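You operate a simulated robot arm through the tools that you are given. There is no shell and no other tool. Be economical: measure what you need, move in short steps, check, and stop when the job is done.

The job below is to be done with a simulated robot arm. You get a single attempt, and the scene is never put back.

## Task
Turn the heat off, then run the steel plate under the roller once.
Fine: lever down for the pass, then open; leave the hot plate on the bed; switch off.
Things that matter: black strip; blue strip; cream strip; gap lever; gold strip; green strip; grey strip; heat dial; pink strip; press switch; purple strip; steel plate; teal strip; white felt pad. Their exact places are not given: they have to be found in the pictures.

Only the result counts: the job must be done as asked and must still hold three seconds after the hand-in. Knocking over, shifting, dropping, spilling or breaking anything else fails it.

## Robot
A 7-joint arm with a two-finger parallel gripper on a trunk, on a base that drives. Base frame: it is fixed to the floor where the robot stands at the start and does not move with it; the origin is under the middle of the robot, x ahead of it, y to its left, z up. Lengths are in m, angles in rad, forces in N, time in s.
Its first joint turns from -2.601 to 2.601 rad. Places, roughly: cream strip [1, -1, 1.25]; gap lever [0.8, -0.4, 1.2]; green strip [1, -0.75, 1.25]; heat dial [0.6, -0.1, 0.9]; press switch [0.6, -0.6, 0.9]; purple strip [1, -1.25, 1.25]. Payload 3.5 kg.
Tool frame: the origin (TCP) lies between the finger pads and is the grasp point; the fingertips stand 0.023 m ahead of it; z points along the fingers, y is the line along which they close. The gripper opens to 0.094 m. The fingers are 0.038 m wide and 0.01 m thick; the gripper's body (0.054 by 0.096 m) begins 0.039 m behind the TCP.
Orientation is that of the tool frame in the base frame, as a unit quaternion [w, x, y, z]. With the fingers straight down and closing along the base's y, the tool's x points along the base's -x, its y along +y and its z along -z.

## Interface
- The arm moves only by the tool servo_tool. Its argument "increments" is a list of rows, each a list of 7 numbers: the opening, from 0 (shut) to 1 (fully open), then the shift along the tool's x, y, z in m, then the turn, a rotation vector about the tool's x, y, z in rad. In form: [[gripper, tx, ty, tz, ax, ay, az], ...]. A call has 1 to 8 rows; each row shifts and turns the commanded pose from where the row before left it, along the tool's axes as they then stand. A row lasts 0.2 s, in which the tool goes at most 0.05 m and 0.15 rad; a call with a longer step from one row to the next is refused whole, and so is a gripper value outside its range. Where a pose cannot be reached the arm comes as near as it can. A force on the tool above 90 N (or 10 N above the force at the start of the call, whichever is more), or a blocked arm, ends the call early, and 0.2 s more pass. Each finger travels about 0.153 m/s and halts on what it meets, pressing with about 28 N; the grip force reading is that of the motor and also rises with nothing between the fingers. The clock runs only during rows and for 0.2 s after the last one: add rows that do not move to give the fingers time. The reply holds the time, the measured pose of the TCP, the force on the tool along the base axes, the opening and the grip force, in the units named above and with some noise, with the torque about the TCP (base axes, N m) and any sound that the robot's microphone picked up.
- Cameras (640 x 400 px; columns grow to the right, rows downward): "scene" is now at [-0.2431, 0.1593, 1.2984]; the picture's right is [-0.33, -0.94, 0.00], its down [-0.24, 0.08, -0.97] and it looks along [0.91, -0.32, -0.25] (base axes); focal length 279 px, centre (320, 200). "wrist" rides on the gripper at [0.086, 0.016, -0.074] in the tool frame; the picture's right is [-0.18, 0.98, 0.00], its down [-0.58, -0.11, -0.81] and it looks along [-0.79, -0.15, 0.59] (tool axes); focal length 243 px, centre (320, 200).
- camera(camera): a new picture of that camera. It takes no simulated time.
- base_move(legs): drives the robot by 1 to 6 legs, each [ahead, left, turn to the left] in m, m and rad, along the robot's own axes; the way and the turn of a leg run together, so that a leg with both is an arc; at most 1.5 m and 3.142 rad a leg. The arm and the cameras ride along, it lands a little off, and it stops where it bumps. It gives what a move gives.
- aim_head(pan, tilt): turns the head with the scene camera to pan (to the left, within 2.496 rad either way) and tilt (down, from -0.506 to 1.204), counted from straight ahead of the robot. It gives what a move gives.
- pixel_to_xyz(camera, pixels): for up to 12 pixels [column, row] of the newest picture of that camera ("zoom" is the newest enlarged one), the place [x, y, z] in the base frame of the surface seen there, good to about 0.003 m. It takes no simulated time.
- close_up(camera, box): a new picture of the part [left, top, right, bottom] of that camera's present view, enlarged. It takes no simulated time.
- sign_off(): hands the job in; it is judged then, once.

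Work in short steps. Measure before you move; look again where a grasp or a placing could have gone wrong, and mend it. You have 80 turns and 68 pictures in all, those below and enlarged ones among them. Open the gripper and draw the arm clear of the work before you hand the job in, unless the task says otherwise; then end with one line.

The tools are called as name(argument=value, ...) on one line, values as JSON. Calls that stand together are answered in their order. servo_tool: Moves the arm, as the interface text tells. Its arguments: {"type":"object","properties":{"increments":{"type":"array","items":{"type":"array","items":{"type":"number"}}}},"required":["increments"]} The other tools are called the same way: base_move (legs) drives the base; aim_head (pan, tilt) turns the head that bears the scene camera; camera (camera) takes a picture; pixel_to_xyz (camera, pixels) gives the place of the surface under pixels of a picture; close_up (camera, box) takes an enlarged picture of a part of a camera's view; sign_off () hands the job in.

At the start:

```text
clock: 0.0
tool_pos: [0.5841, -0.3294, 0.9997]
ee_rot: [0.0, 0.0, 1.0, 0.0]
wrist_force: [-0.3, 0.6, 0.2]
wrist_torque: [-0.01, -0.01, 0.01]
grip_width: 0.0936
gripper_force: 0.0
robot x, y, heading: [0.0012, 0.0007, -0.0]
head pan, tilt: [-0.333, 0.253]
```

scene: 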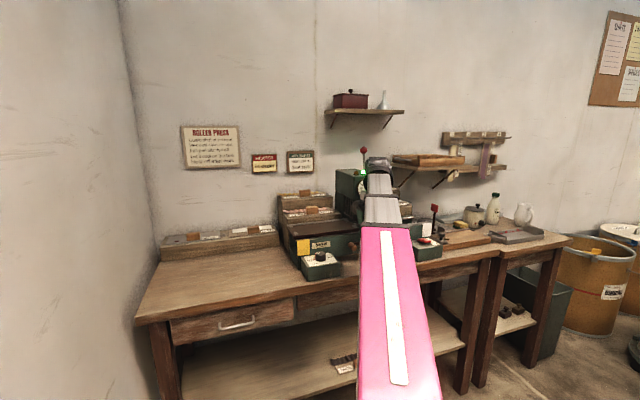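
wrist: 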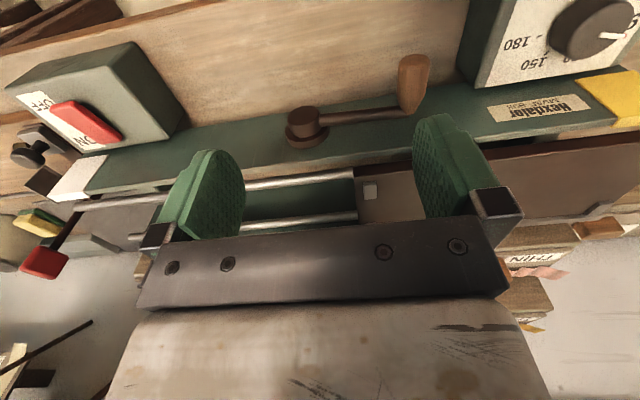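

The scene picture shows signs at (210,147), (264,162), (300,161) and the press behind the arm. I enlarge the signs and the press.

close_up(camera="scene", box=[170, 115, 330, 185])

close_up(camera="scene", box=[270, 140, 470, 290])

close_up(camera="wrist", box=[0, 0, 640, 400])

```text
4.00 times, centred on (250, 150) of scene
```

zoom: 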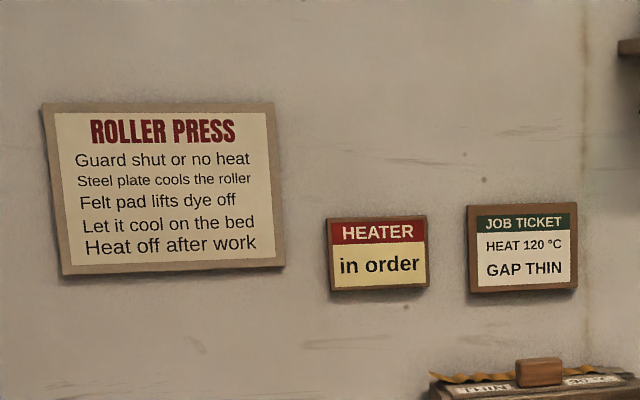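

```text
2.67 times, centred on (370, 215) of scene
```

zoom: 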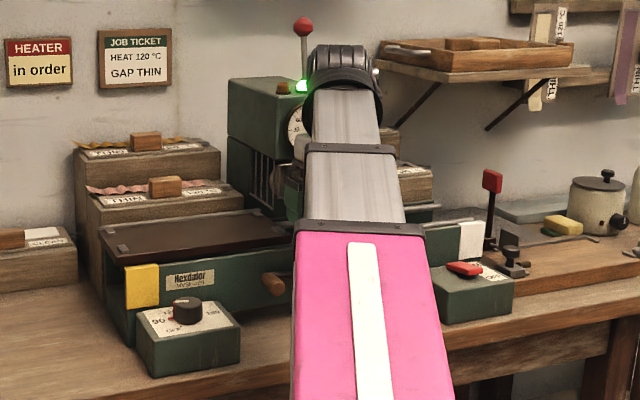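

```text
1.00 times, centred on (320, 200) of wrist (not enlarged: the box is as wide or as high as the picture)
```

zoom: 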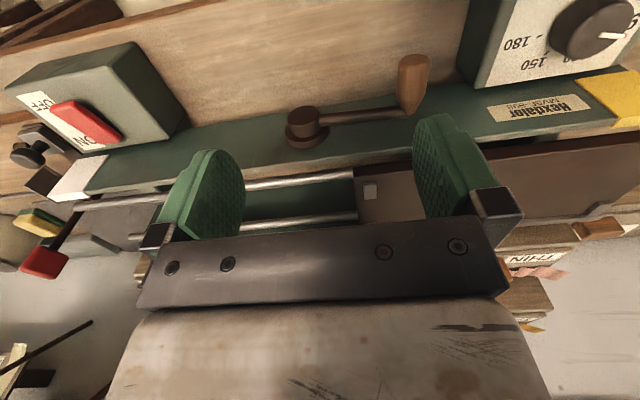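

The arm hides the press. I lift the tool and swing it to the left to see.

servo_tool(increments=[[1, 0, 0, -0.05, 0, 0, 0], [1, 0, 0, -0.05, 0, 0, 0], [1, 0, 0, -0.05, 0, 0, 0], [1, 0, 0, -0.05, 0, 0, 0], [1, 0.03, 0.04, 0, 0, 0, 0], [1, 0.03, 0.04, 0, 0, 0, 0], [1, 0.03, 0.04, 0, 0, 0, 0], [1, 0, 0.05, 0, 0, 0, 0]])

servo_tool(increments=[[1, 0, 0.05, 0, 0, 0, 0], [1, 0, 0.05, 0, 0, 0, 0], [1, 0, 0.05, 0, 0, 0, 0], [1, 0, 0.05, 0, 0, 0, 0], [1, 0, 0.05, 0, 0, 0, 0], [1, 0, 0.05, 0, 0, 0, 0], [1, 0, 0.05, 0, 0, 0, 0], [1, 0, 0.05, 0, 0, 0, 0]])

servo_tool(increments=[[1, 0, 0.05, 0, 0, 0, 0], [1, 0, 0.05, 0, 0, 0, 0], [1, 0, 0.05, 0, 0, 0, 0], [1, 0, 0.05, 0, 0, 0, 0], [1, 0, 0.05, 0, 0, 0, 0]])

aim_head(pan=-0.45, tilt=0.3)

camera(camera="scene")

```text
clock: 0.4
tool_pos: [0.5887, -0.3307, 1.0413]
ee_rot: [0.015, -0.002, 1.0, -0.005]
wrist_force: [10.0, -3.0, -19.5]
wrist_torque: [-0.22, -0.94, 0.07]
grip_width: 0.094
gripper_force: 0.1
out of reach, approached as far as the arm can: row 2
robot x, y, heading: [0.0017, 0.001, -0.005]
head pan, tilt: [-0.333, 0.253]
stopped in row 2: the force on the tool passed its limit at 131 N (the readings are from after the stop); the commanded pose is now the measured one
```

```text
clock: 0.8
tool_pos: [0.5907, -0.2869, 1.0418]
ee_rot: [0.021, -0.009, 1.0, -0.008]
wrist_force: [7.2, 3.4, -10.2]
wrist_torque: [-0.68, -0.36, -0.68]
grip_width: 0.0942
gripper_force: 0.0
robot x, y, heading: [0.0009, -0.0002, 0.0]
head pan, tilt: [-0.333, 0.253]
stopped in row 2: the force on the tool passed its limit at 102 N (the readings are from after the stop); the commanded pose is now the measured one
```

```text
clock: 1.3
tool_pos: [0.5924, -0.2287, 1.0423]
ee_rot: [0.027, -0.016, 0.999, -0.011]
wrist_force: [7.6, 4.4, -7.6]
wrist_torque: [-0.57, -0.28, -0.54]
grip_width: 0.0942
gripper_force: 0.0
robot x, y, heading: [0.0027, -0.0004, -0.001]
head pan, tilt: [-0.333, 0.253]
stopped in row 2: the force on the tool passed its limit at 99 N (the readings are from after the stop); the commanded pose is now the measured one
```

```text
clock: 2.0
tool_pos: [0.5906, -0.2285, 1.0426]
ee_rot: [0.028, -0.018, 0.999, -0.012]
wrist_force: [7.7, 2.6, -13.8]
wrist_torque: [-0.63, -0.7, -0.53]
grip_width: 0.0938
gripper_force: 0.2
robot x, y, heading: [-0.0028, -0.0026, -0.005]
head pan, tilt: [-0.45, 0.3]
```

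```text
62 pictures are left
```

scene: 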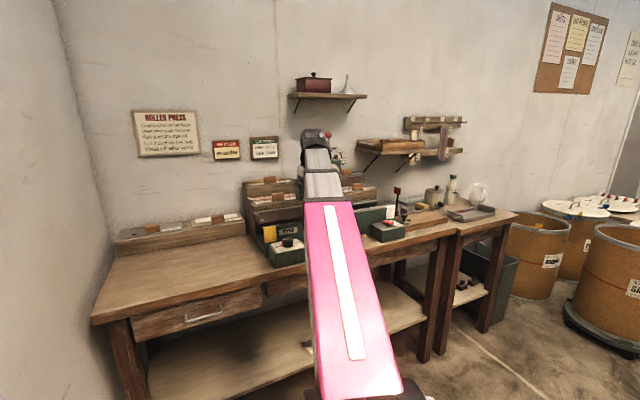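

The arm stopped with a residual force; I look at where it might be touching.

close_up(camera="scene", box=[240, 100, 440, 225])

camera(camera="wrist")

```text
3.20 times, centred on (340, 162) of scene
```

zoom: 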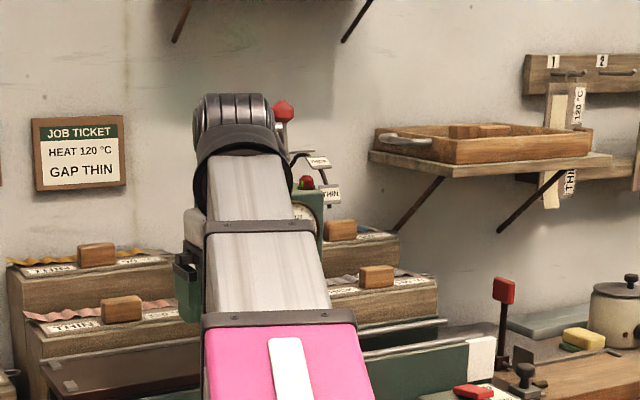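

```text
60 pictures are left
```

wrist: 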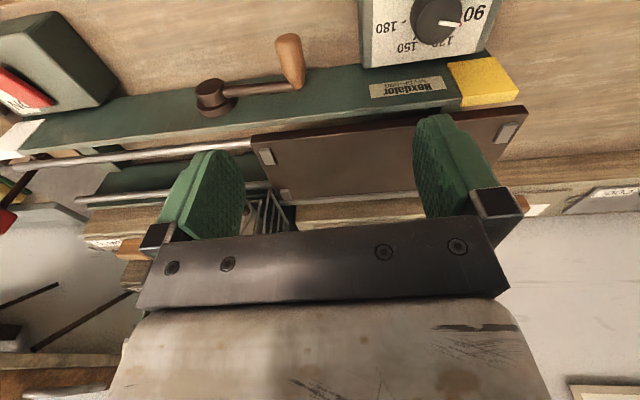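

The gripper fingers look free, but something may press on the wrist; I pull back toward the robot in small steps.

servo_tool(increments=[[1, 0.02, 0, 0, 0, 0, 0], [1, 0.02, 0, 0, 0, 0, 0], [1, 0.02, 0, 0, 0, 0, 0], [1, 0, 0, 0, 0, 0, 0]])

```text
clock: 2.6
tool_pos: [0.5576, -0.2305, 1.0409]
ee_rot: [0.034, -0.012, 0.999, -0.013]
wrist_force: [10.3, -3.1, -17.4]
wrist_torque: [-0.18, -0.91, 0.08]
grip_width: 0.0939
gripper_force: 0.1
robot x, y, heading: [0.0019, 0.0003, 0.001]
head pan, tilt: [-0.45, 0.3]
stopped in row 3: the force on the tool passed its limit at 96 N (the readings are from after the stop); the commanded pose is now the measured one
```

I wait without moving to see whether the force persists.

servo_tool(increments=[[1, 0, 0, 0, 0, 0, 0], [1, 0, 0, 0, 0, 0, 0], [1, 0, 0, 0, 0, 0, 0]])

servo_tool(increments=[[1, 0, 0, 0.015, 0, 0, 0], [1, 0, 0, 0.015, 0, 0, 0], [1, 0, 0, 0, 0, 0, 0]])

```text
clock: 3.4
tool_pos: [0.5578, -0.23, 1.0403]
ee_rot: [0.034, -0.013, 0.999, -0.014]
wrist_force: [13.1, -6.2, -32.2]
wrist_torque: [-0.3, -2.09, 0.28]
grip_width: 0.0939
gripper_force: 0.1
robot x, y, heading: [-0.0017, -0.0009, -0.004]
head pan, tilt: [-0.45, 0.3]
```

```text
clock: 4.2
tool_pos: [0.5623, -0.2322, 1.0121]
ee_rot: [0.033, -0.011, 0.999, -0.013]
wrist_force: [0.3, -0.1, -0.2]
wrist_torque: [0.0, 0.02, 0.0]
grip_width: 0.0939
gripper_force: 0.1
robot x, y, heading: [-0.0003, -0.005, -0.003]
head pan, tilt: [-0.45, 0.3]
```

Free again at z 1.01, so the ceiling is the arm itself. I take a wrist picture and measure heights of the press before moving sideways.

camera(camera="wrist")

pixel_to_xyz(camera="wrist", pixels=[[480, 60], [290, 60], [340, 150], [520, 110], [430, 20], [400, 190], [200, 90], [600, 200], [20, 130], [100, 300]])

```text
59 pictures are left
```

wrist: 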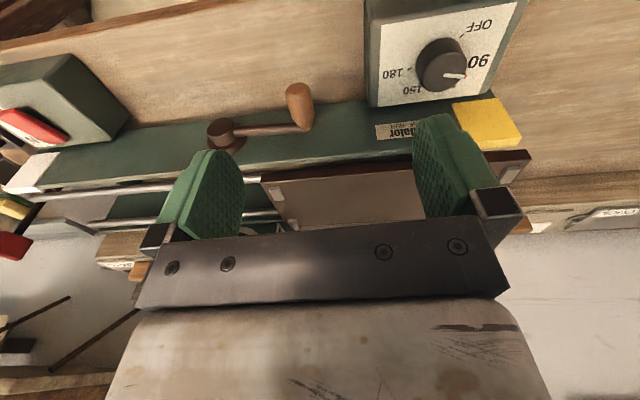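

```text
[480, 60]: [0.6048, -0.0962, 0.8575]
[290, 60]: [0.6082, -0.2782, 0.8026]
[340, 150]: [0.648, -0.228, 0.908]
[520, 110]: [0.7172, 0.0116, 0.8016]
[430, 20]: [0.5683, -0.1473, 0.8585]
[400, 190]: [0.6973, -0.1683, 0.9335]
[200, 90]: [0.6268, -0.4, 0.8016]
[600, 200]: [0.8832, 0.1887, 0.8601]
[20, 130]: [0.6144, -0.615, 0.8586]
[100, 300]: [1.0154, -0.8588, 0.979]
```

Bench top is at 0.80, bed top at 0.934, dial box at 0.858; the hand is clear at 0.99. I move it left in gentle steps.

servo_tool(increments=[[1, 0.02, 0.03, 0, 0, 0, 0], [1, 0.02, 0.03, 0, 0, 0, 0], [1, 0, 0.04, 0, 0, 0, 0], [1, 0, 0.04, 0, 0, 0, 0], [1, 0, 0.04, 0, 0, 0, 0], [1, 0, 0.04, 0, 0, 0, 0], [1, 0, 0.04, 0, 0, 0, 0], [1, 0, 0.04, 0, 0, 0, 0]])

servo_tool(increments=[[1, 0, 0.04, 0, 0, 0, 0], [1, 0, 0.04, 0, 0, 0, 0], [1, 0, 0.04, 0, 0, 0, 0], [1, 0, 0.04, 0, 0, 0, 0], [1, 0, 0.04, 0, 0, 0, 0], [1, 0, 0.04, 0, 0, 0, 0]])

camera(camera="scene")

```text
clock: 6.0
tool_pos: [0.513, 0.0704, 1.0014]
ee_rot: [0.033, -0.012, 0.999, -0.013]
wrist_force: [0.0, 0.7, -0.1]
wrist_torque: [-0.03, 0.04, -0.01]
grip_width: 0.094
gripper_force: 0.0
robot x, y, heading: [0.0025, 0.0018, 0.003]
head pan, tilt: [-0.45, 0.3]
```

```text
clock: 7.4
tool_pos: [0.5057, 0.3078, 0.9947]
ee_rot: [0.034, -0.012, 0.999, -0.013]
wrist_force: [0.7, -0.6, 0.6]
wrist_torque: [0.03, -0.02, 0.0]
grip_width: 0.0942
gripper_force: 0.2
robot x, y, heading: [0.0013, -0.0003, 0.0]
head pan, tilt: [-0.45, 0.3]
```

```text
58 pictures are left
```

scene: 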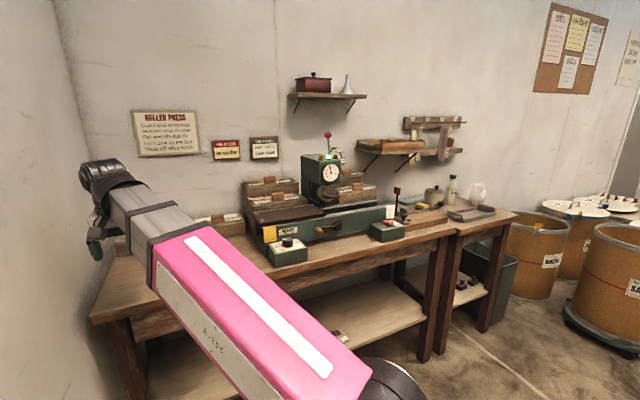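

Now the press is in view; I enlarge its parts.

close_up(camera="scene", box=[240, 125, 400, 225])

close_up(camera="scene", box=[250, 195, 410, 275])

close_up(camera="scene", box=[360, 105, 520, 245])

close_up(camera="scene", box=[295, 135, 365, 180])

pixel_to_xyz(camera="scene", pixels=[[310, 160], [327, 135], [333, 171], [300, 215], [320, 228], [396, 190], [388, 223], [338, 158], [287, 240], [385, 147], [475, 190]])

```text
4.00 times, centred on (320, 175) of scene
```

zoom: 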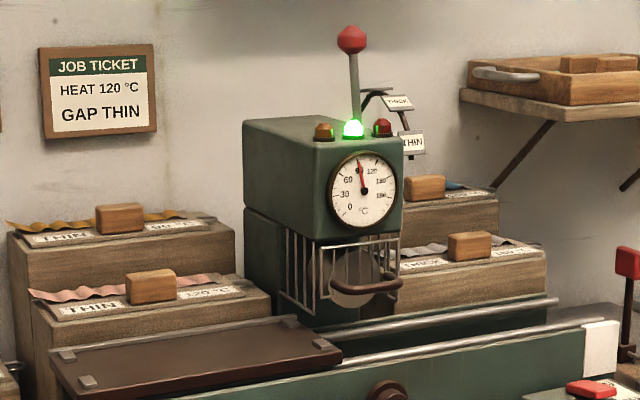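

```text
4.00 times, centred on (330, 235) of scene
```

zoom: 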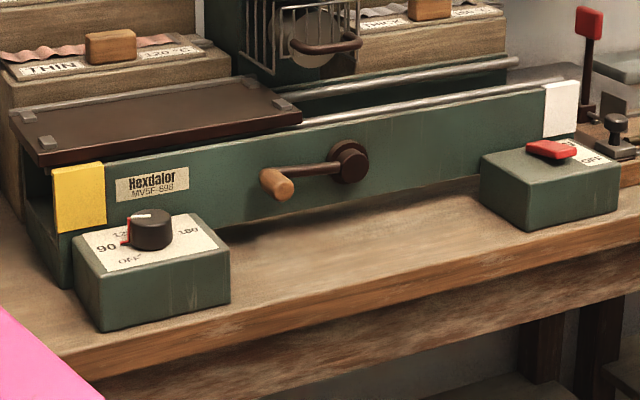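

```text
2.86 times, centred on (440, 175) of scene
```

zoom: 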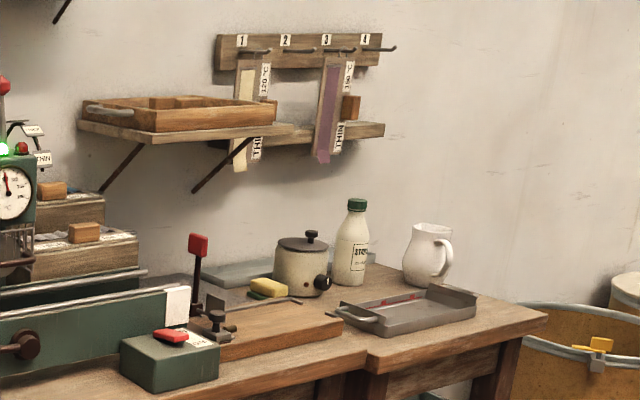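

```text
8.89 times, centred on (330, 158) of scene
```

zoom: 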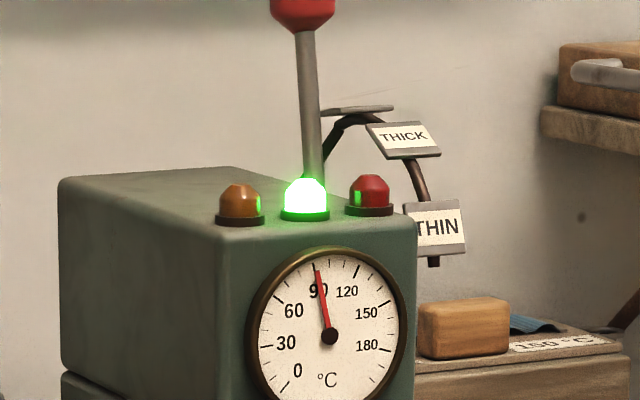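

```text
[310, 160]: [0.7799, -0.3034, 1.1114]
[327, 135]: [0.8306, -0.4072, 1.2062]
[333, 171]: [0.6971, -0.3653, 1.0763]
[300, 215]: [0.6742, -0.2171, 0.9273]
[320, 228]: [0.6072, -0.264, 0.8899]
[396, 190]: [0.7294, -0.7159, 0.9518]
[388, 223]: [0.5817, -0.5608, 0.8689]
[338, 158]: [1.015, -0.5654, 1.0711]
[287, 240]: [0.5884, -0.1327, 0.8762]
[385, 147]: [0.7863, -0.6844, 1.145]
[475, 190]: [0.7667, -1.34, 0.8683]
```

The lever is upright (open), with labels THICK and THIN on the arc at its right; the gauge reads about 95 °C. The steel plate is not seen yet (a grey sheet at the back right is a candidate), so I drive right for a better look.

base_move(legs=[[0, -0.55, 0]])

aim_head(pan=-0.35, tilt=0.4)

camera(camera="scene")

```text
clock: 10.6
tool_pos: [0.5052, -0.2408, 0.994]
ee_rot: [0.033, -0.017, 0.999, -0.013]
wrist_force: [0.6, 0.3, -0.4]
wrist_torque: [0.01, -0.02, -0.01]
grip_width: 0.0941
gripper_force: 0.2
robot x, y, heading: [0.0027, -0.5503, 0.012]
head pan, tilt: [-0.45, 0.3]
```

```text
clock: 11.3
tool_pos: [0.5056, -0.2409, 0.9949]
ee_rot: [0.033, -0.016, 0.999, -0.012]
wrist_force: [-0.5, 0.8, -0.2]
wrist_torque: [0.0, -0.01, -0.02]
grip_width: 0.0941
gripper_force: 0.0
robot x, y, heading: [0.0053, -0.5562, 0.01]
head pan, tilt: [-0.351, 0.4]
```

```text
53 pictures are left
```

scene: 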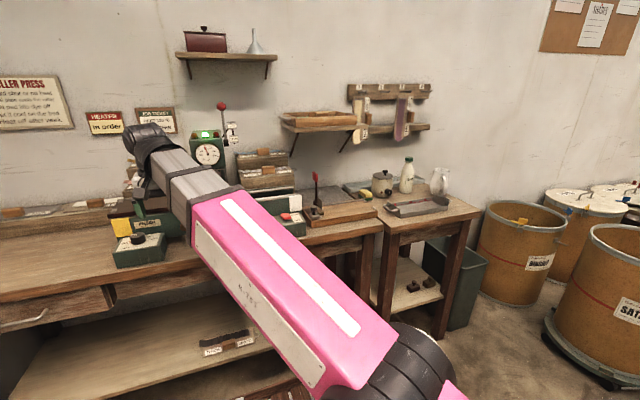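

close_up(camera="scene", box=[280, 150, 480, 250])

close_up(camera="scene", box=[180, 300, 280, 380])

close_up(camera="scene", box=[270, 75, 450, 165])

```text
3.20 times, centred on (380, 200) of scene
```

zoom: 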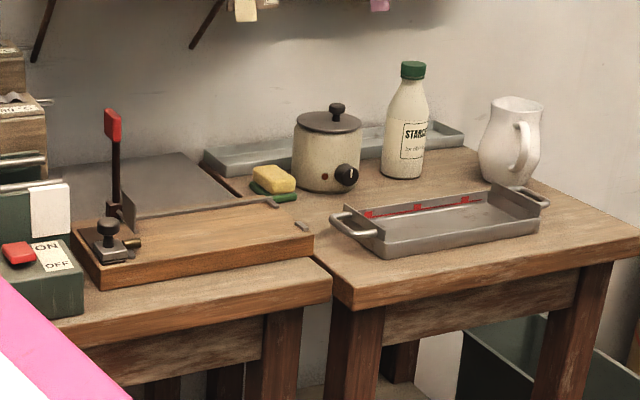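

```text
5.00 times, centred on (230, 340) of scene
```

zoom: 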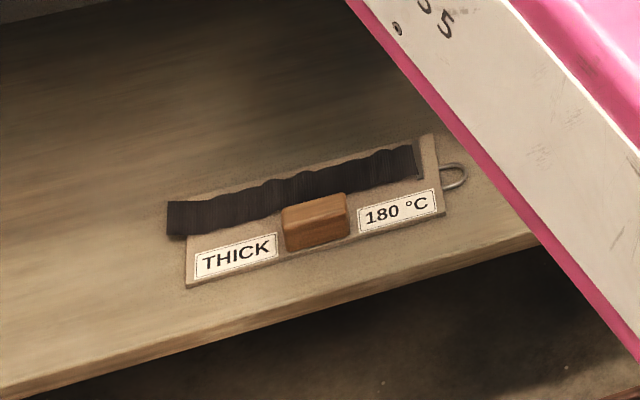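

```text
3.56 times, centred on (360, 120) of scene
```

zoom: 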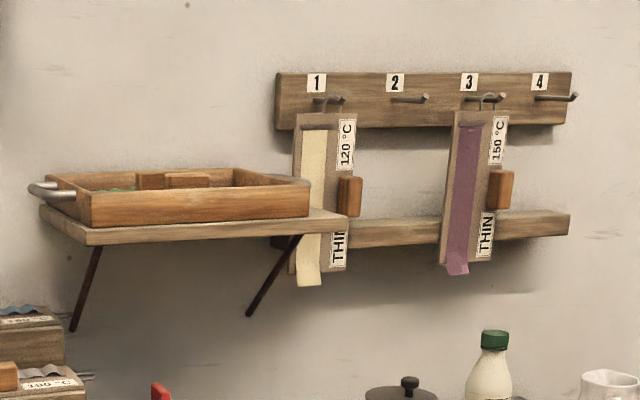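

Board on the left ledge near (30,212) carries labels; I enlarge there.

close_up(camera="scene", box=[0, 180, 130, 260])

aim_head(pan=0.2, tilt=0.4)

camera(camera="scene")

```text
4.92 times, centred on (65, 220) of scene
```

zoom: 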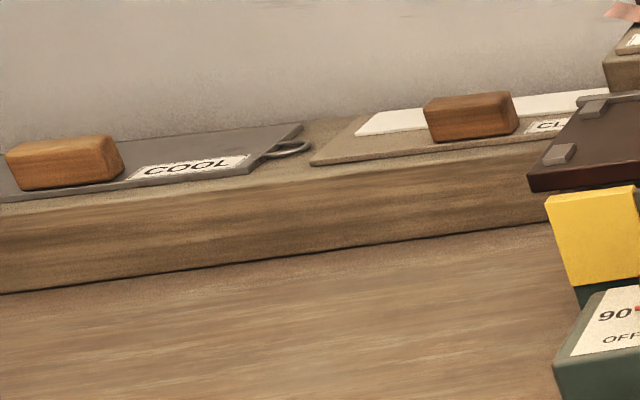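

```text
clock: 12.2
tool_pos: [0.5056, -0.2413, 0.9947]
ee_rot: [0.033, -0.017, 0.999, -0.012]
wrist_force: [0.1, 1.3, 1.2]
wrist_torque: [0.0, 0.0, -0.03]
grip_width: 0.0941
gripper_force: 0.0
robot x, y, heading: [-0.0003, -0.5527, 0.007]
head pan, tilt: [0.201, 0.4]
```

```text
48 pictures are left
```

scene: 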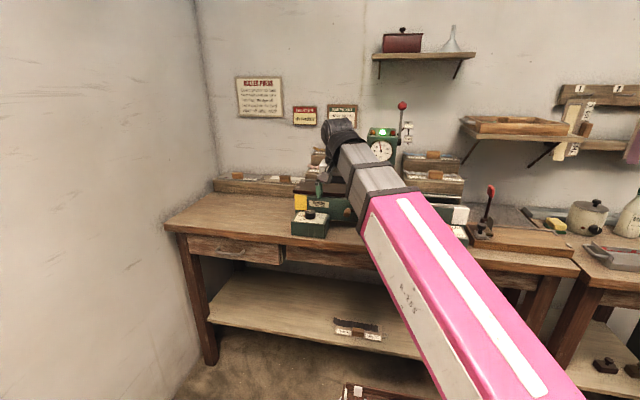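

The plate marked COOL (steel plate) lies on the left ledge, around (237,177). I enlarge and measure.

close_up(camera="scene", box=[205, 160, 325, 220])

```text
5.33 times, centred on (265, 190) of scene
```

zoom: 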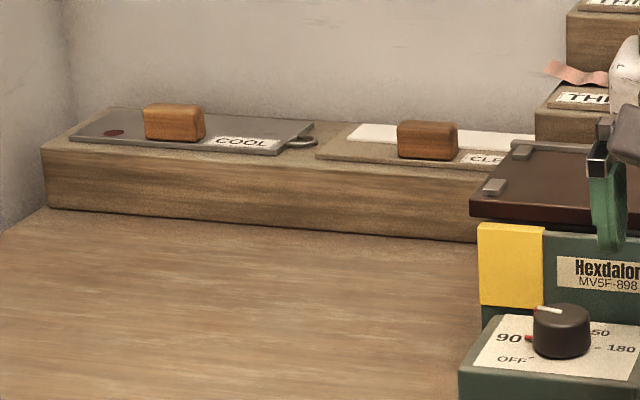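

pixel_to_xyz(camera="zoom", pixels=[[70, 138], [278, 153], [315, 124], [108, 108], [150, 125], [198, 130], [148, 105], [200, 108], [300, 143], [530, 158], [485, 190], [475, 205]])

pixel_to_xyz(camera="zoom", pixels=[[175, 103], [175, 125], [402, 125], [455, 128], [428, 123], [560, 310], [560, 340], [430, 200], [200, 170], [320, 158]])

```text
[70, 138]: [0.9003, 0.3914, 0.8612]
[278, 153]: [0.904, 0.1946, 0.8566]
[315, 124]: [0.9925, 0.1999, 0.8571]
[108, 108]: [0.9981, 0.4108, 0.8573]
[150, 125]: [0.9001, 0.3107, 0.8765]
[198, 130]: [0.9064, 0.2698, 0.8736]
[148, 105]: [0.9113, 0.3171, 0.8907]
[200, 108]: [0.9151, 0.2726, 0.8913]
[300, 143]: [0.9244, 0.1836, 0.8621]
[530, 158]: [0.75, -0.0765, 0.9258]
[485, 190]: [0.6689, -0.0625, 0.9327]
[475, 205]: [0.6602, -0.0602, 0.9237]
```

```text
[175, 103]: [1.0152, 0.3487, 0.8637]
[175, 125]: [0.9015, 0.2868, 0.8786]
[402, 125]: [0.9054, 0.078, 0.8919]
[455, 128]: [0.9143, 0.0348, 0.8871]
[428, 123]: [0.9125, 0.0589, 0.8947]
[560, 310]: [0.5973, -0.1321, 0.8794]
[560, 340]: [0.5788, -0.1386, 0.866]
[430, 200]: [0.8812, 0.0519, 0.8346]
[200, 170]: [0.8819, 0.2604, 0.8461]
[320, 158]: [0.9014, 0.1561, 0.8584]
```

Steel plate: x 0.90–0.995, y 0.195–0.40, top z≈0.86, wooden grip block at about (0.92,0.292), z up to 0.893. First the dial at about (0.585,-0.125): I drive back left and put the wrist camera over it.

base_move(legs=[[0, 0.4, 0]])

servo_tool(increments=[[1, 0, -0.04, 0, 0, 0, 0], [1, 0, -0.04, 0, 0, 0, 0], [1, 0, -0.04, 0, 0, 0, 0], [1, 0, -0.04, 0, 0, 0, 0], [1, -0.02, -0.04, 0, 0, 0, 0], [1, 0, 0, 0, 0, 0, 0]])

camera(camera="wrist")

```text
clock: 14.7
tool_pos: [0.5049, 0.1581, 0.9947]
ee_rot: [0.034, -0.015, 0.999, -0.013]
wrist_force: [-0.6, -0.1, -1.5]
wrist_torque: [-0.02, 0.01, 0.0]
grip_width: 0.0941
gripper_force: 0.1
robot x, y, heading: [0.0007, -0.1516, -0.001]
head pan, tilt: [0.201, 0.4]
```

```text
clock: 16.1
tool_pos: [0.5292, -0.0417, 0.9986]
ee_rot: [0.034, -0.015, 0.999, -0.013]
wrist_force: [0.7, 0.2, 0.0]
wrist_torque: [0.0, -0.01, -0.02]
grip_width: 0.0942
gripper_force: 0.1
robot x, y, heading: [-0.0017, -0.1534, 0.007]
head pan, tilt: [0.201, 0.4]
```

```text
46 pictures are left
```

wrist: 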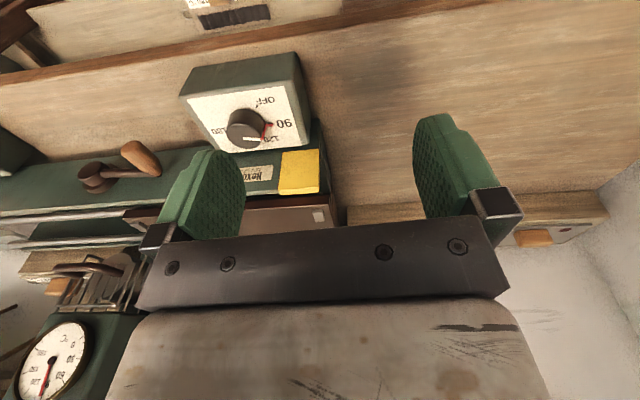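

close_up(camera="wrist", box=[170, 50, 330, 160])

pixel_to_xyz(camera="wrist", pixels=[[245, 120], [240, 138], [268, 125], [265, 137], [268, 104], [284, 123], [182, 97], [296, 85], [218, 148]])

```text
3.64 times, centred on (250, 105) of wrist
```

zoom: 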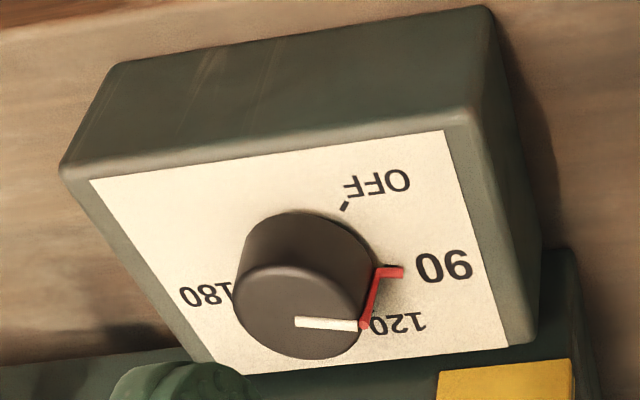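

```text
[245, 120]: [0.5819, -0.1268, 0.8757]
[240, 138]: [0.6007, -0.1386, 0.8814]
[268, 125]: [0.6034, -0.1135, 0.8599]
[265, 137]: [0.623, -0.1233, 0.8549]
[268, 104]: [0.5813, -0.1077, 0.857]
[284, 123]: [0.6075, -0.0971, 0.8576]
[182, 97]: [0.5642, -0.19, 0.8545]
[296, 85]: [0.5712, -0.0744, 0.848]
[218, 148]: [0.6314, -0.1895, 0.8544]
```

The dial points to 90; OFF is about 50° counter-clockwise seen from above; knob centre ≈ (0.600,-0.135), top 0.881. I measure the press front's clearance before descending.

pixel_to_xyz(camera="wrist", pixels=[[300, 158], [300, 185], [305, 192], [255, 160], [255, 190], [260, 205], [320, 213], [140, 158], [95, 175], [225, 140], [250, 142], [240, 108]])

```text
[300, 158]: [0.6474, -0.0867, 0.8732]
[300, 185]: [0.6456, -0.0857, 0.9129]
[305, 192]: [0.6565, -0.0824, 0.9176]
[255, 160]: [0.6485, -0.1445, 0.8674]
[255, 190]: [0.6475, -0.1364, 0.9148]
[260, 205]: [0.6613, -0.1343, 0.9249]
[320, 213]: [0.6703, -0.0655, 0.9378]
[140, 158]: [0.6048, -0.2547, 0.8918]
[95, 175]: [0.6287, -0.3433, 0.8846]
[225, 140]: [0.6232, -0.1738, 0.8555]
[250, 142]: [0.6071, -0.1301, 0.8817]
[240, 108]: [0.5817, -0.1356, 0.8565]
```

Press front face is at x 0.646, fine. I straighten the tool, move above the knob and pre-turn by +0.44.

servo_tool(increments=[[1, 0, 0, 0, -0.026, 0.068, 0.03], [1, -0.035, -0.045, 0, 0, 0, 0], [1, -0.034, -0.046, 0, 0, 0, 0], [1, 0, 0, 0, 0, 0, 0.145], [1, 0, 0, 0, 0, 0, 0.145], [1, 0, 0, 0, 0, 0, 0.145], [1, 0, 0, 0.03, 0, 0, 0], [1, 0, 0, 0, 0, 0, 0]])

camera(camera="wrist")

```text
refused: row 2 steps farther than a row can; nothing moved
```

```text
44 pictures are left
```

wrist: 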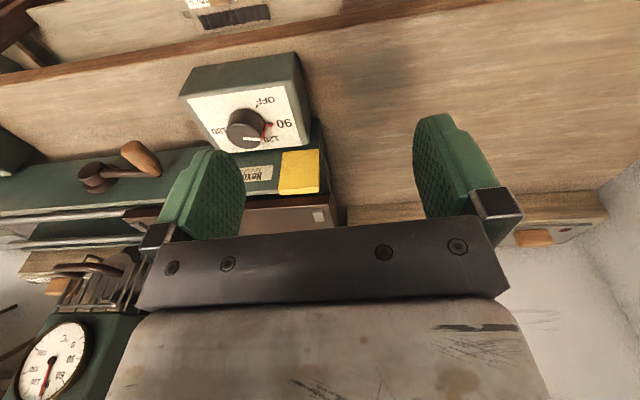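

The step was refused as too long; I split it.

servo_tool(increments=[[1, 0, 0, 0, -0.026, 0.068, 0.03], [1, -0.023, -0.031, 0, 0, 0, 0], [1, -0.023, -0.03, 0, 0, 0, 0], [1, -0.023, -0.03, 0, 0, 0, 0.1], [1, 0, 0, 0, 0, 0, 0.14], [1, 0, 0, 0.02, 0, 0, 0.14], [1, 0, 0, 0.02, 0, 0, 0.06], [1, 0, 0, 0, 0, 0, 0]])

camera(camera="wrist")

```text
clock: 16.7
tool_pos: [0.5516, -0.0641, 0.9995]
ee_rot: [0.007, 0.01, 1.0, 0.002]
wrist_force: [4.1, -4.1, -6.5]
wrist_torque: [0.26, -0.28, 0.32]
grip_width: 0.0939
gripper_force: 0.0
robot x, y, heading: [-0.0006, -0.1544, 0.001]
head pan, tilt: [0.201, 0.4]
stopped in row 2: the force on the tool passed its limit at 102 N (the readings are from after the stop); the commanded pose is now the measured one
```

```text
43 pictures are left
```

wrist: 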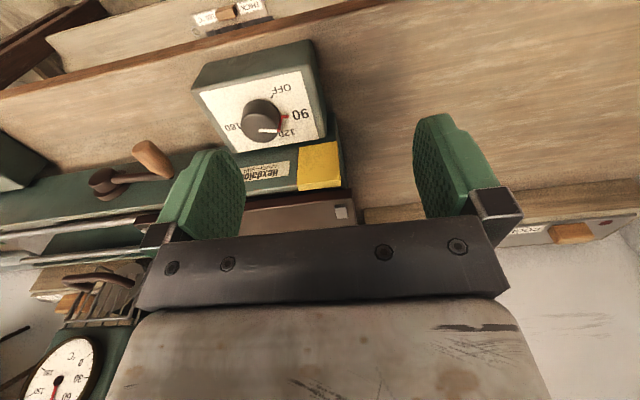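

Lowering first relieves the arm's self-contact; then I shift and turn.

servo_tool(increments=[[1, 0, 0, 0.02, 0, 0, 0], [1, 0, 0, 0.025, 0, 0.014, -0.02], [1, -0.023, -0.034, 0, 0, 0, 0], [1, -0.023, -0.034, 0, 0, 0, 0], [1, 0, 0, 0, 0, 0, 0.14], [1, 0, 0, 0, 0, 0, 0.14], [1, 0, 0, 0, 0, 0, 0.14], [1, 0, 0, 0, 0, 0, 0]])

camera(camera="wrist")

```text
clock: 18.5
tool_pos: [0.597, -0.1333, 0.9554]
ee_rot: [0.0, 0.211, 0.978, 0.001]
wrist_force: [-0.1, -0.2, 0.7]
wrist_torque: [0.0, 0.0, 0.01]
grip_width: 0.094
gripper_force: 0.0
robot x, y, heading: [0.0005, -0.1501, -0.0]
head pan, tilt: [0.201, 0.4]
```

```text
42 pictures are left
```

wrist: 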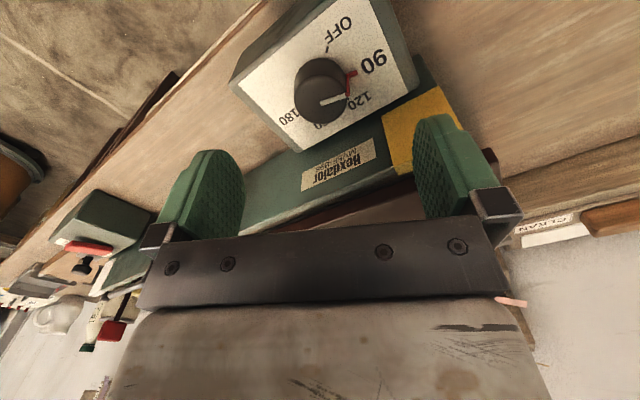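

I re-measure the knob from here.

pixel_to_xyz(camera="wrist", pixels=[[322, 82], [322, 100], [305, 103], [338, 103], [322, 118], [327, 50], [349, 74], [322, 62]])

```text
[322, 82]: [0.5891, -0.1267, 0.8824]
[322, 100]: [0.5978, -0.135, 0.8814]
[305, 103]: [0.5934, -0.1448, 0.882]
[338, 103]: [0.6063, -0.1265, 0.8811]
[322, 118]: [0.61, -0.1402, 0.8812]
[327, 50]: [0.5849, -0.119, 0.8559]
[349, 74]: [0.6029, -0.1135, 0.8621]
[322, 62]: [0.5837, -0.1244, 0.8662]
```

Centre ≈ (0.599,-0.134). I descend to TCP z 0.886 and close on the knob.

servo_tool(increments=[[0.7, 0, 0, 0.03, 0, 0, 0], [0.7, 0, 0, 0.03, 0, 0, 0], [0.7, 0, 0, 0.009, 0, 0, 0], [0.0, 0, 0, 0, 0, 0, 0], [0.0, 0, 0, 0, 0, 0, 0], [0.0, 0, 0, 0, 0, 0, 0]])

```text
clock: 19.9
tool_pos: [0.5973, -0.1329, 0.8829]
ee_rot: [-0.001, 0.21, 0.978, 0.001]
wrist_force: [-7.1, -18.7, -11.3]
wrist_torque: [-0.69, 0.04, -0.09]
grip_width: 0.0372
gripper_force: 44.3
robot x, y, heading: [0.0016, -0.1525, 0.0]
head pan, tilt: [0.201, 0.4]
```

Gripped at 0.037 m. I turn it about 0.98 rad counter-clockwise (negative tool z).

servo_tool(increments=[[0.0, 0, 0, 0, 0, 0, -0.12], [0.0, 0, 0, 0, 0, 0, -0.12], [0.0, 0, 0, 0, 0, 0, -0.12], [0.0, 0, 0, 0, 0, 0, -0.12], [0.0, 0, 0, 0, 0, 0, -0.12], [0.0, 0, 0, 0, 0, 0, -0.12], [0.0, 0, 0, 0, 0, 0, -0.12], [0.0, 0, 0, 0, 0, 0, -0.12]])

camera(camera="wrist")

```text
clock: 21.7
tool_pos: [0.5997, -0.1354, 0.8843]
ee_rot: [0.0, -0.266, 0.964, -0.002]
wrist_force: [3.7, -38.0, -12.8]
wrist_torque: [-0.73, -0.14, -0.97]
grip_width: 0.0371
gripper_force: 45.3
robot x, y, heading: [-0.0001, -0.149, 0.008]
head pan, tilt: [0.201, 0.4]
```

```text
41 pictures are left
```

wrist: 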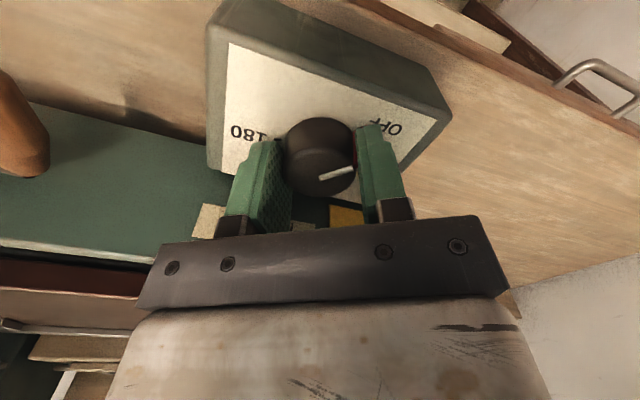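

A torque of about -1 N·m suggests a stop at the end. I open, rise and look.

servo_tool(increments=[[0.5, 0, 0, 0, 0, 0, 0], [0.7, 0, 0, 0, 0, 0, 0], [0.7, 0, 0, -0.03, 0, 0, 0], [0.7, 0, 0, -0.03, 0, 0, 0], [0.7, 0, 0, 0, 0, 0, 0]])

camera(camera="wrist")

pixel_to_xyz(camera="wrist", pixels=[[320, 110]])

```text
clock: 22.9
tool_pos: [0.5974, -0.1303, 0.9462]
ee_rot: [-0.001, -0.267, 0.964, 0.002]
wrist_force: [-0.9, 0.7, -0.2]
wrist_torque: [-0.01, 0.01, -0.02]
grip_width: 0.0654
gripper_force: 0.0
robot x, y, heading: [-0.0018, -0.1528, 0.007]
head pan, tilt: [0.201, 0.4]
```

```text
40 pictures are left
```

wrist: 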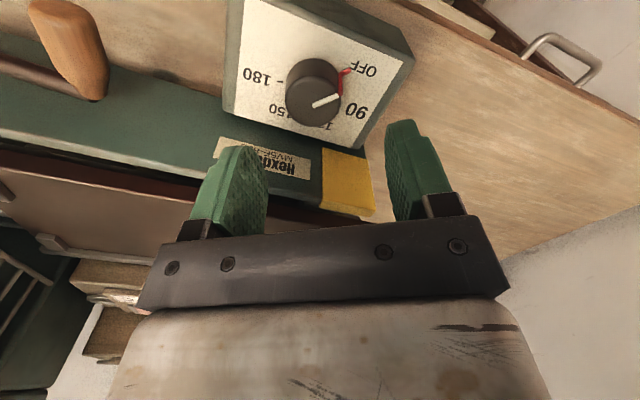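

```text
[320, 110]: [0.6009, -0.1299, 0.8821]
```

close_up(camera="wrist", box=[250, 20, 410, 140])

```text
3.33 times, centred on (330, 80) of wrist
```

zoom: 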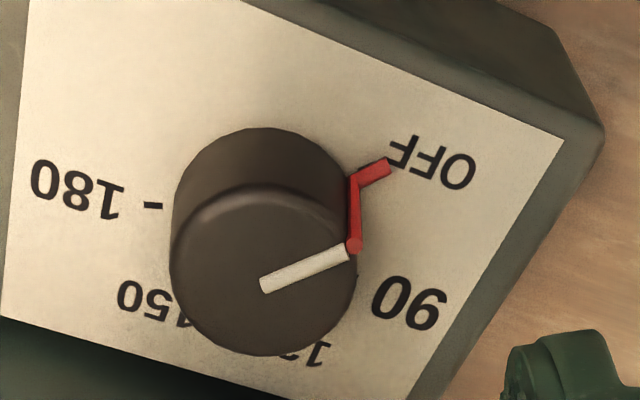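

The red pointer sits on OFF. Next the steel plate: I drive left so that plate and bed are both within reach, then enlarge the press and plate.

servo_tool(increments=[[1, 0, 0, -0.02, 0, 0, 0], [1, 0.03, 0.02, 0, 0, 0, 0], [1, 0, 0, 0, 0, 0, 0]])

base_move(legs=[[0, 0.25, 0]])

aim_head(pan=-0.3, tilt=0.4)

camera(camera="scene")

```text
clock: 23.7
tool_pos: [0.5613, -0.1277, 0.965]
ee_rot: [0.0, -0.266, 0.964, 0.002]
wrist_force: [-0.2, 1.1, 0.3]
wrist_torque: [0.01, 0.0, 0.03]
grip_width: 0.094
gripper_force: 0.1
robot x, y, heading: [0.0014, -0.154, 0.002]
head pan, tilt: [0.201, 0.4]
```

```text
clock: 25.5
tool_pos: [0.5615, 0.1137, 0.9645]
ee_rot: [-0.001, -0.266, 0.964, 0.002]
wrist_force: [0.5, 0.5, -0.2]
wrist_torque: [0.02, 0.0, 0.0]
grip_width: 0.0942
gripper_force: 0.1
robot x, y, heading: [0.0009, 0.094, -0.001]
head pan, tilt: [0.201, 0.4]
```

```text
clock: 26.4
tool_pos: [0.5612, 0.113, 0.9643]
ee_rot: [0.001, -0.266, 0.964, 0.001]
wrist_force: [0.1, -0.9, -0.2]
wrist_torque: [-0.02, -0.01, -0.02]
grip_width: 0.0938
gripper_force: 0.0
robot x, y, heading: [-0.0018, 0.0912, 0.001]
head pan, tilt: [-0.3, 0.4]
```

```text
38 pictures are left
```

scene: 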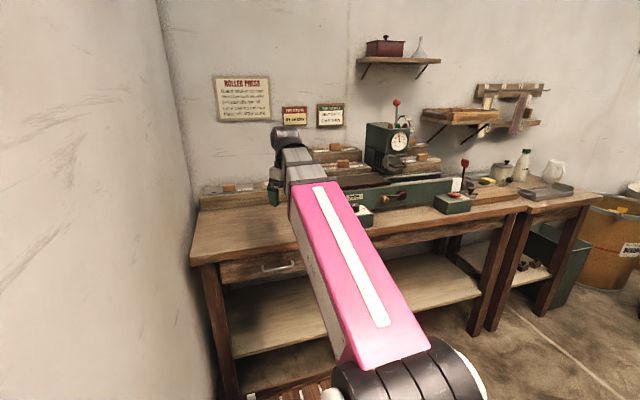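

close_up(camera="scene", box=[335, 90, 485, 220])

pixel_to_xyz(camera="zoom", pixels=[[120, 375], [200, 345], [100, 390], [270, 400], [290, 350], [225, 300], [245, 330], [440, 350], [555, 365]])

```text
3.08 times, centred on (410, 155) of scene
```

zoom: 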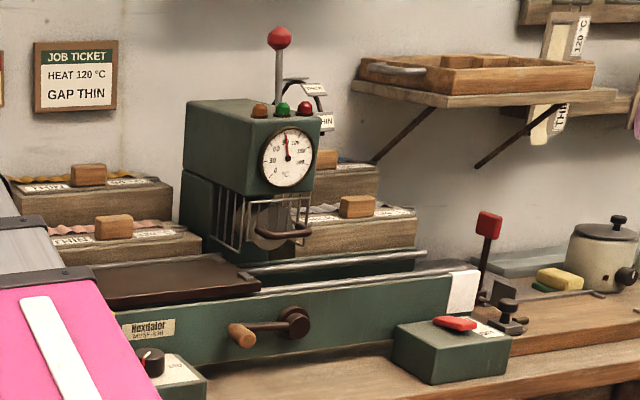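

```text
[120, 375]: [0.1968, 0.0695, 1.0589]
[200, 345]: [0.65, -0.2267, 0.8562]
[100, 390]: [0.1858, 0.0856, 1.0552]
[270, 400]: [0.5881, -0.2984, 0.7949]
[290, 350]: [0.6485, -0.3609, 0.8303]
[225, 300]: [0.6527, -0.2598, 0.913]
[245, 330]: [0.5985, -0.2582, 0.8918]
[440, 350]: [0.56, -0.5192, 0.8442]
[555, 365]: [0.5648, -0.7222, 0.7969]
```

The lamps are all dark: heat is off. Now I turn the gripper so that it closes along x, wrist camera to the left.

servo_tool(increments=[[1, 0, 0, 0, 0, 0, 0.14], [1, 0, 0, 0, 0, 0, 0.14], [1, 0, 0, 0, 0, 0, 0.14], [1, 0, 0, 0, 0, 0, 0.14], [1, 0, 0, 0, 0, 0, 0.14], [1, 0, 0, 0, 0, 0, 0.14], [1, 0, 0, 0, 0, 0, 0.14], [1, 0, 0, 0, 0, 0, 0.14]])

servo_tool(increments=[[1, 0, 0, 0, 0, 0, 0.14], [1, 0, 0, 0, 0, 0, 0.14], [1, 0, 0, 0, 0, 0, 0.14], [1, 0, 0, 0, 0, 0, 0.14], [1, 0, 0, 0, 0, 0, 0.14], [1, 0, 0, 0, 0, 0, 0.14], [1, 0, 0, 0, 0, 0, 0.14], [1, 0, 0, 0, 0, 0, 0]])

```text
clock: 28.2
tool_pos: [0.5618, 0.1139, 0.9658]
ee_rot: [0.0, 0.288, 0.958, 0.001]
wrist_force: [0.1, -0.1, -0.6]
wrist_torque: [0.02, 0.02, 0.0]
grip_width: 0.0941
gripper_force: 0.1
robot x, y, heading: [-0.0047, 0.0915, 0.003]
head pan, tilt: [-0.3, 0.4]
```

```text
clock: 30.1
tool_pos: [0.5607, 0.1129, 0.9649]
ee_rot: [-0.001, 0.705, 0.709, 0.001]
wrist_force: [-0.1, 0.9, 0.0]
wrist_torque: [-0.02, -0.02, 0.07]
grip_width: 0.0939
gripper_force: 0.0
robot x, y, heading: [0.0005, 0.0883, 0.001]
head pan, tilt: [-0.3, 0.4]
```

Orientation good: tool x = base +y, tool y = base +x. I move toward the plate's block and look.

servo_tool(increments=[[1, 0.022, 0.04, 0, 0, 0, 0], [1, 0.022, 0.04, 0, 0, 0, 0], [1, 0.022, 0.04, 0, 0, 0, 0], [1, 0.022, 0.04, 0, 0, 0, 0], [1, 0.022, 0.04, 0, 0, 0, 0], [1, 0.022, 0.04, 0, 0, 0, 0], [1, 0.022, 0.04, 0, 0, 0, 0], [1, 0.022, 0.04, 0, 0, 0, 0]])

servo_tool(increments=[[1, 0.0, 0.03, 0, 0, 0, 0], [1, 0, 0, 0, 0, 0, 0]])

camera(camera="wrist")

```text
clock: 31.9
tool_pos: [0.8787, 0.2918, 0.9648]
ee_rot: [-0.002, 0.704, 0.711, 0.002]
wrist_force: [0.5, 0.4, 0.6]
wrist_torque: [-0.02, 0.0, 0.02]
grip_width: 0.0938
gripper_force: 0.1
robot x, y, heading: [-0.0013, 0.0936, 0.004]
head pan, tilt: [-0.3, 0.4]
```

```text
clock: 32.5
tool_pos: [0.9088, 0.2917, 0.9646]
ee_rot: [-0.001, 0.704, 0.711, 0.001]
wrist_force: [-0.5, -0.2, 0.9]
wrist_torque: [-0.02, -0.02, 0.03]
grip_width: 0.0939
gripper_force: 0.1
robot x, y, heading: [-0.0029, 0.0906, 0.001]
head pan, tilt: [-0.3, 0.4]
```

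```text
36 pictures are left
```

wrist: 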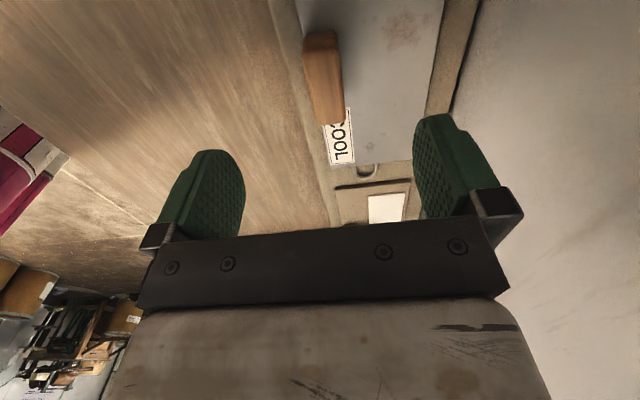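

pixel_to_xyz(camera="wrist", pixels=[[307, 50], [335, 50], [322, 80], [315, 120], [342, 115], [338, 30], [306, 35], [380, 90], [327, 128], [412, 155], [325, 165], [440, 20]])

```text
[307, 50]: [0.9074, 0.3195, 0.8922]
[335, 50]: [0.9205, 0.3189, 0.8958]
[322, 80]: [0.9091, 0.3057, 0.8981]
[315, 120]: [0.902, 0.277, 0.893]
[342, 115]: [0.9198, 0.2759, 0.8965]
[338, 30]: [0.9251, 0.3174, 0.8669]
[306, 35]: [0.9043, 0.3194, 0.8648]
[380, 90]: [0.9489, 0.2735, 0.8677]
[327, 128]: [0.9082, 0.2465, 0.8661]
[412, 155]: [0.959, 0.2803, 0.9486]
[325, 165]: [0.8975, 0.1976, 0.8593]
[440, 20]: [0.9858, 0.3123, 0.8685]
```

Block: x 0.902–0.924, y 0.274–0.320, top 0.897. I descend so that the tips end at 0.869, and close.

servo_tool(increments=[[0.8, 0.005, 0.004, 0.03, 0, 0, 0], [0.8, 0, 0, 0.03, 0, 0, 0], [0.8, 0, 0, 0.011, 0, 0, 0], [0.0, 0, 0, 0, 0, 0, 0], [0.0, 0, 0, 0, 0, 0, 0], [0.0, 0, 0, 0, 0, 0, 0], [0.0, 0, 0, 0, 0, 0, 0]])

```text
clock: 34.0
tool_pos: [0.9135, 0.2966, 0.8929]
ee_rot: [-0.002, 0.704, 0.71, 0.001]
wrist_force: [1.0, -0.7, 0.7]
wrist_torque: [-0.01, 0.12, 0.02]
grip_width: 0.0219
gripper_force: 27.7
robot x, y, heading: [-0.0024, 0.0897, 0.002]
head pan, tilt: [-0.3, 0.4]
```

Gripped. Lift gently.

servo_tool(increments=[[0, 0, 0, -0.015, 0, 0, 0], [0, 0, 0, -0.025, 0, 0, 0], [0, 0, 0, -0.025, 0, 0, 0], [0, 0, 0, -0.025, 0, 0, 0], [0, 0, 0, -0.015, 0, 0, 0], [0, 0, 0, 0, 0, 0, 0]])

camera(camera="wrist")

camera(camera="scene")

```text
clock: 35.5
tool_pos: [0.9137, 0.2978, 1.0]
ee_rot: [-0.001, 0.704, 0.71, 0.0]
wrist_force: [0.4, -0.2, -4.3]
wrist_torque: [0.01, 0.12, 0.0]
grip_width: 0.0216
gripper_force: 27.8
robot x, y, heading: [-0.0025, 0.0911, -0.0]
head pan, tilt: [-0.3, 0.4]
```

```text
35 pictures are left
```

wrist: 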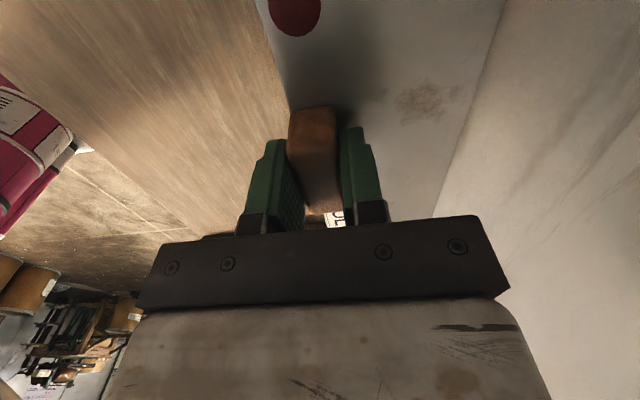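

```text
34 pictures are left
```

scene: 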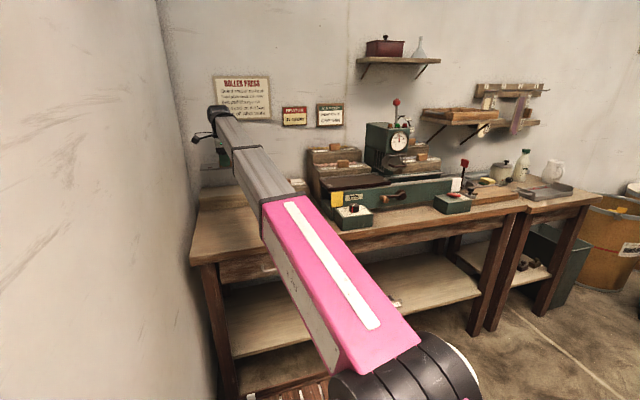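

The plate is held level (about 0.43 kg). I enlarge the bed to measure its corner stops.

close_up(camera="scene", box=[300, 120, 430, 220])

```text
4.00 times, centred on (365, 170) of scene
```

zoom: 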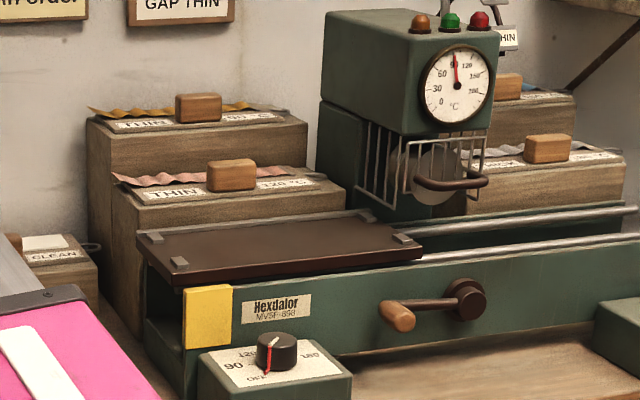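

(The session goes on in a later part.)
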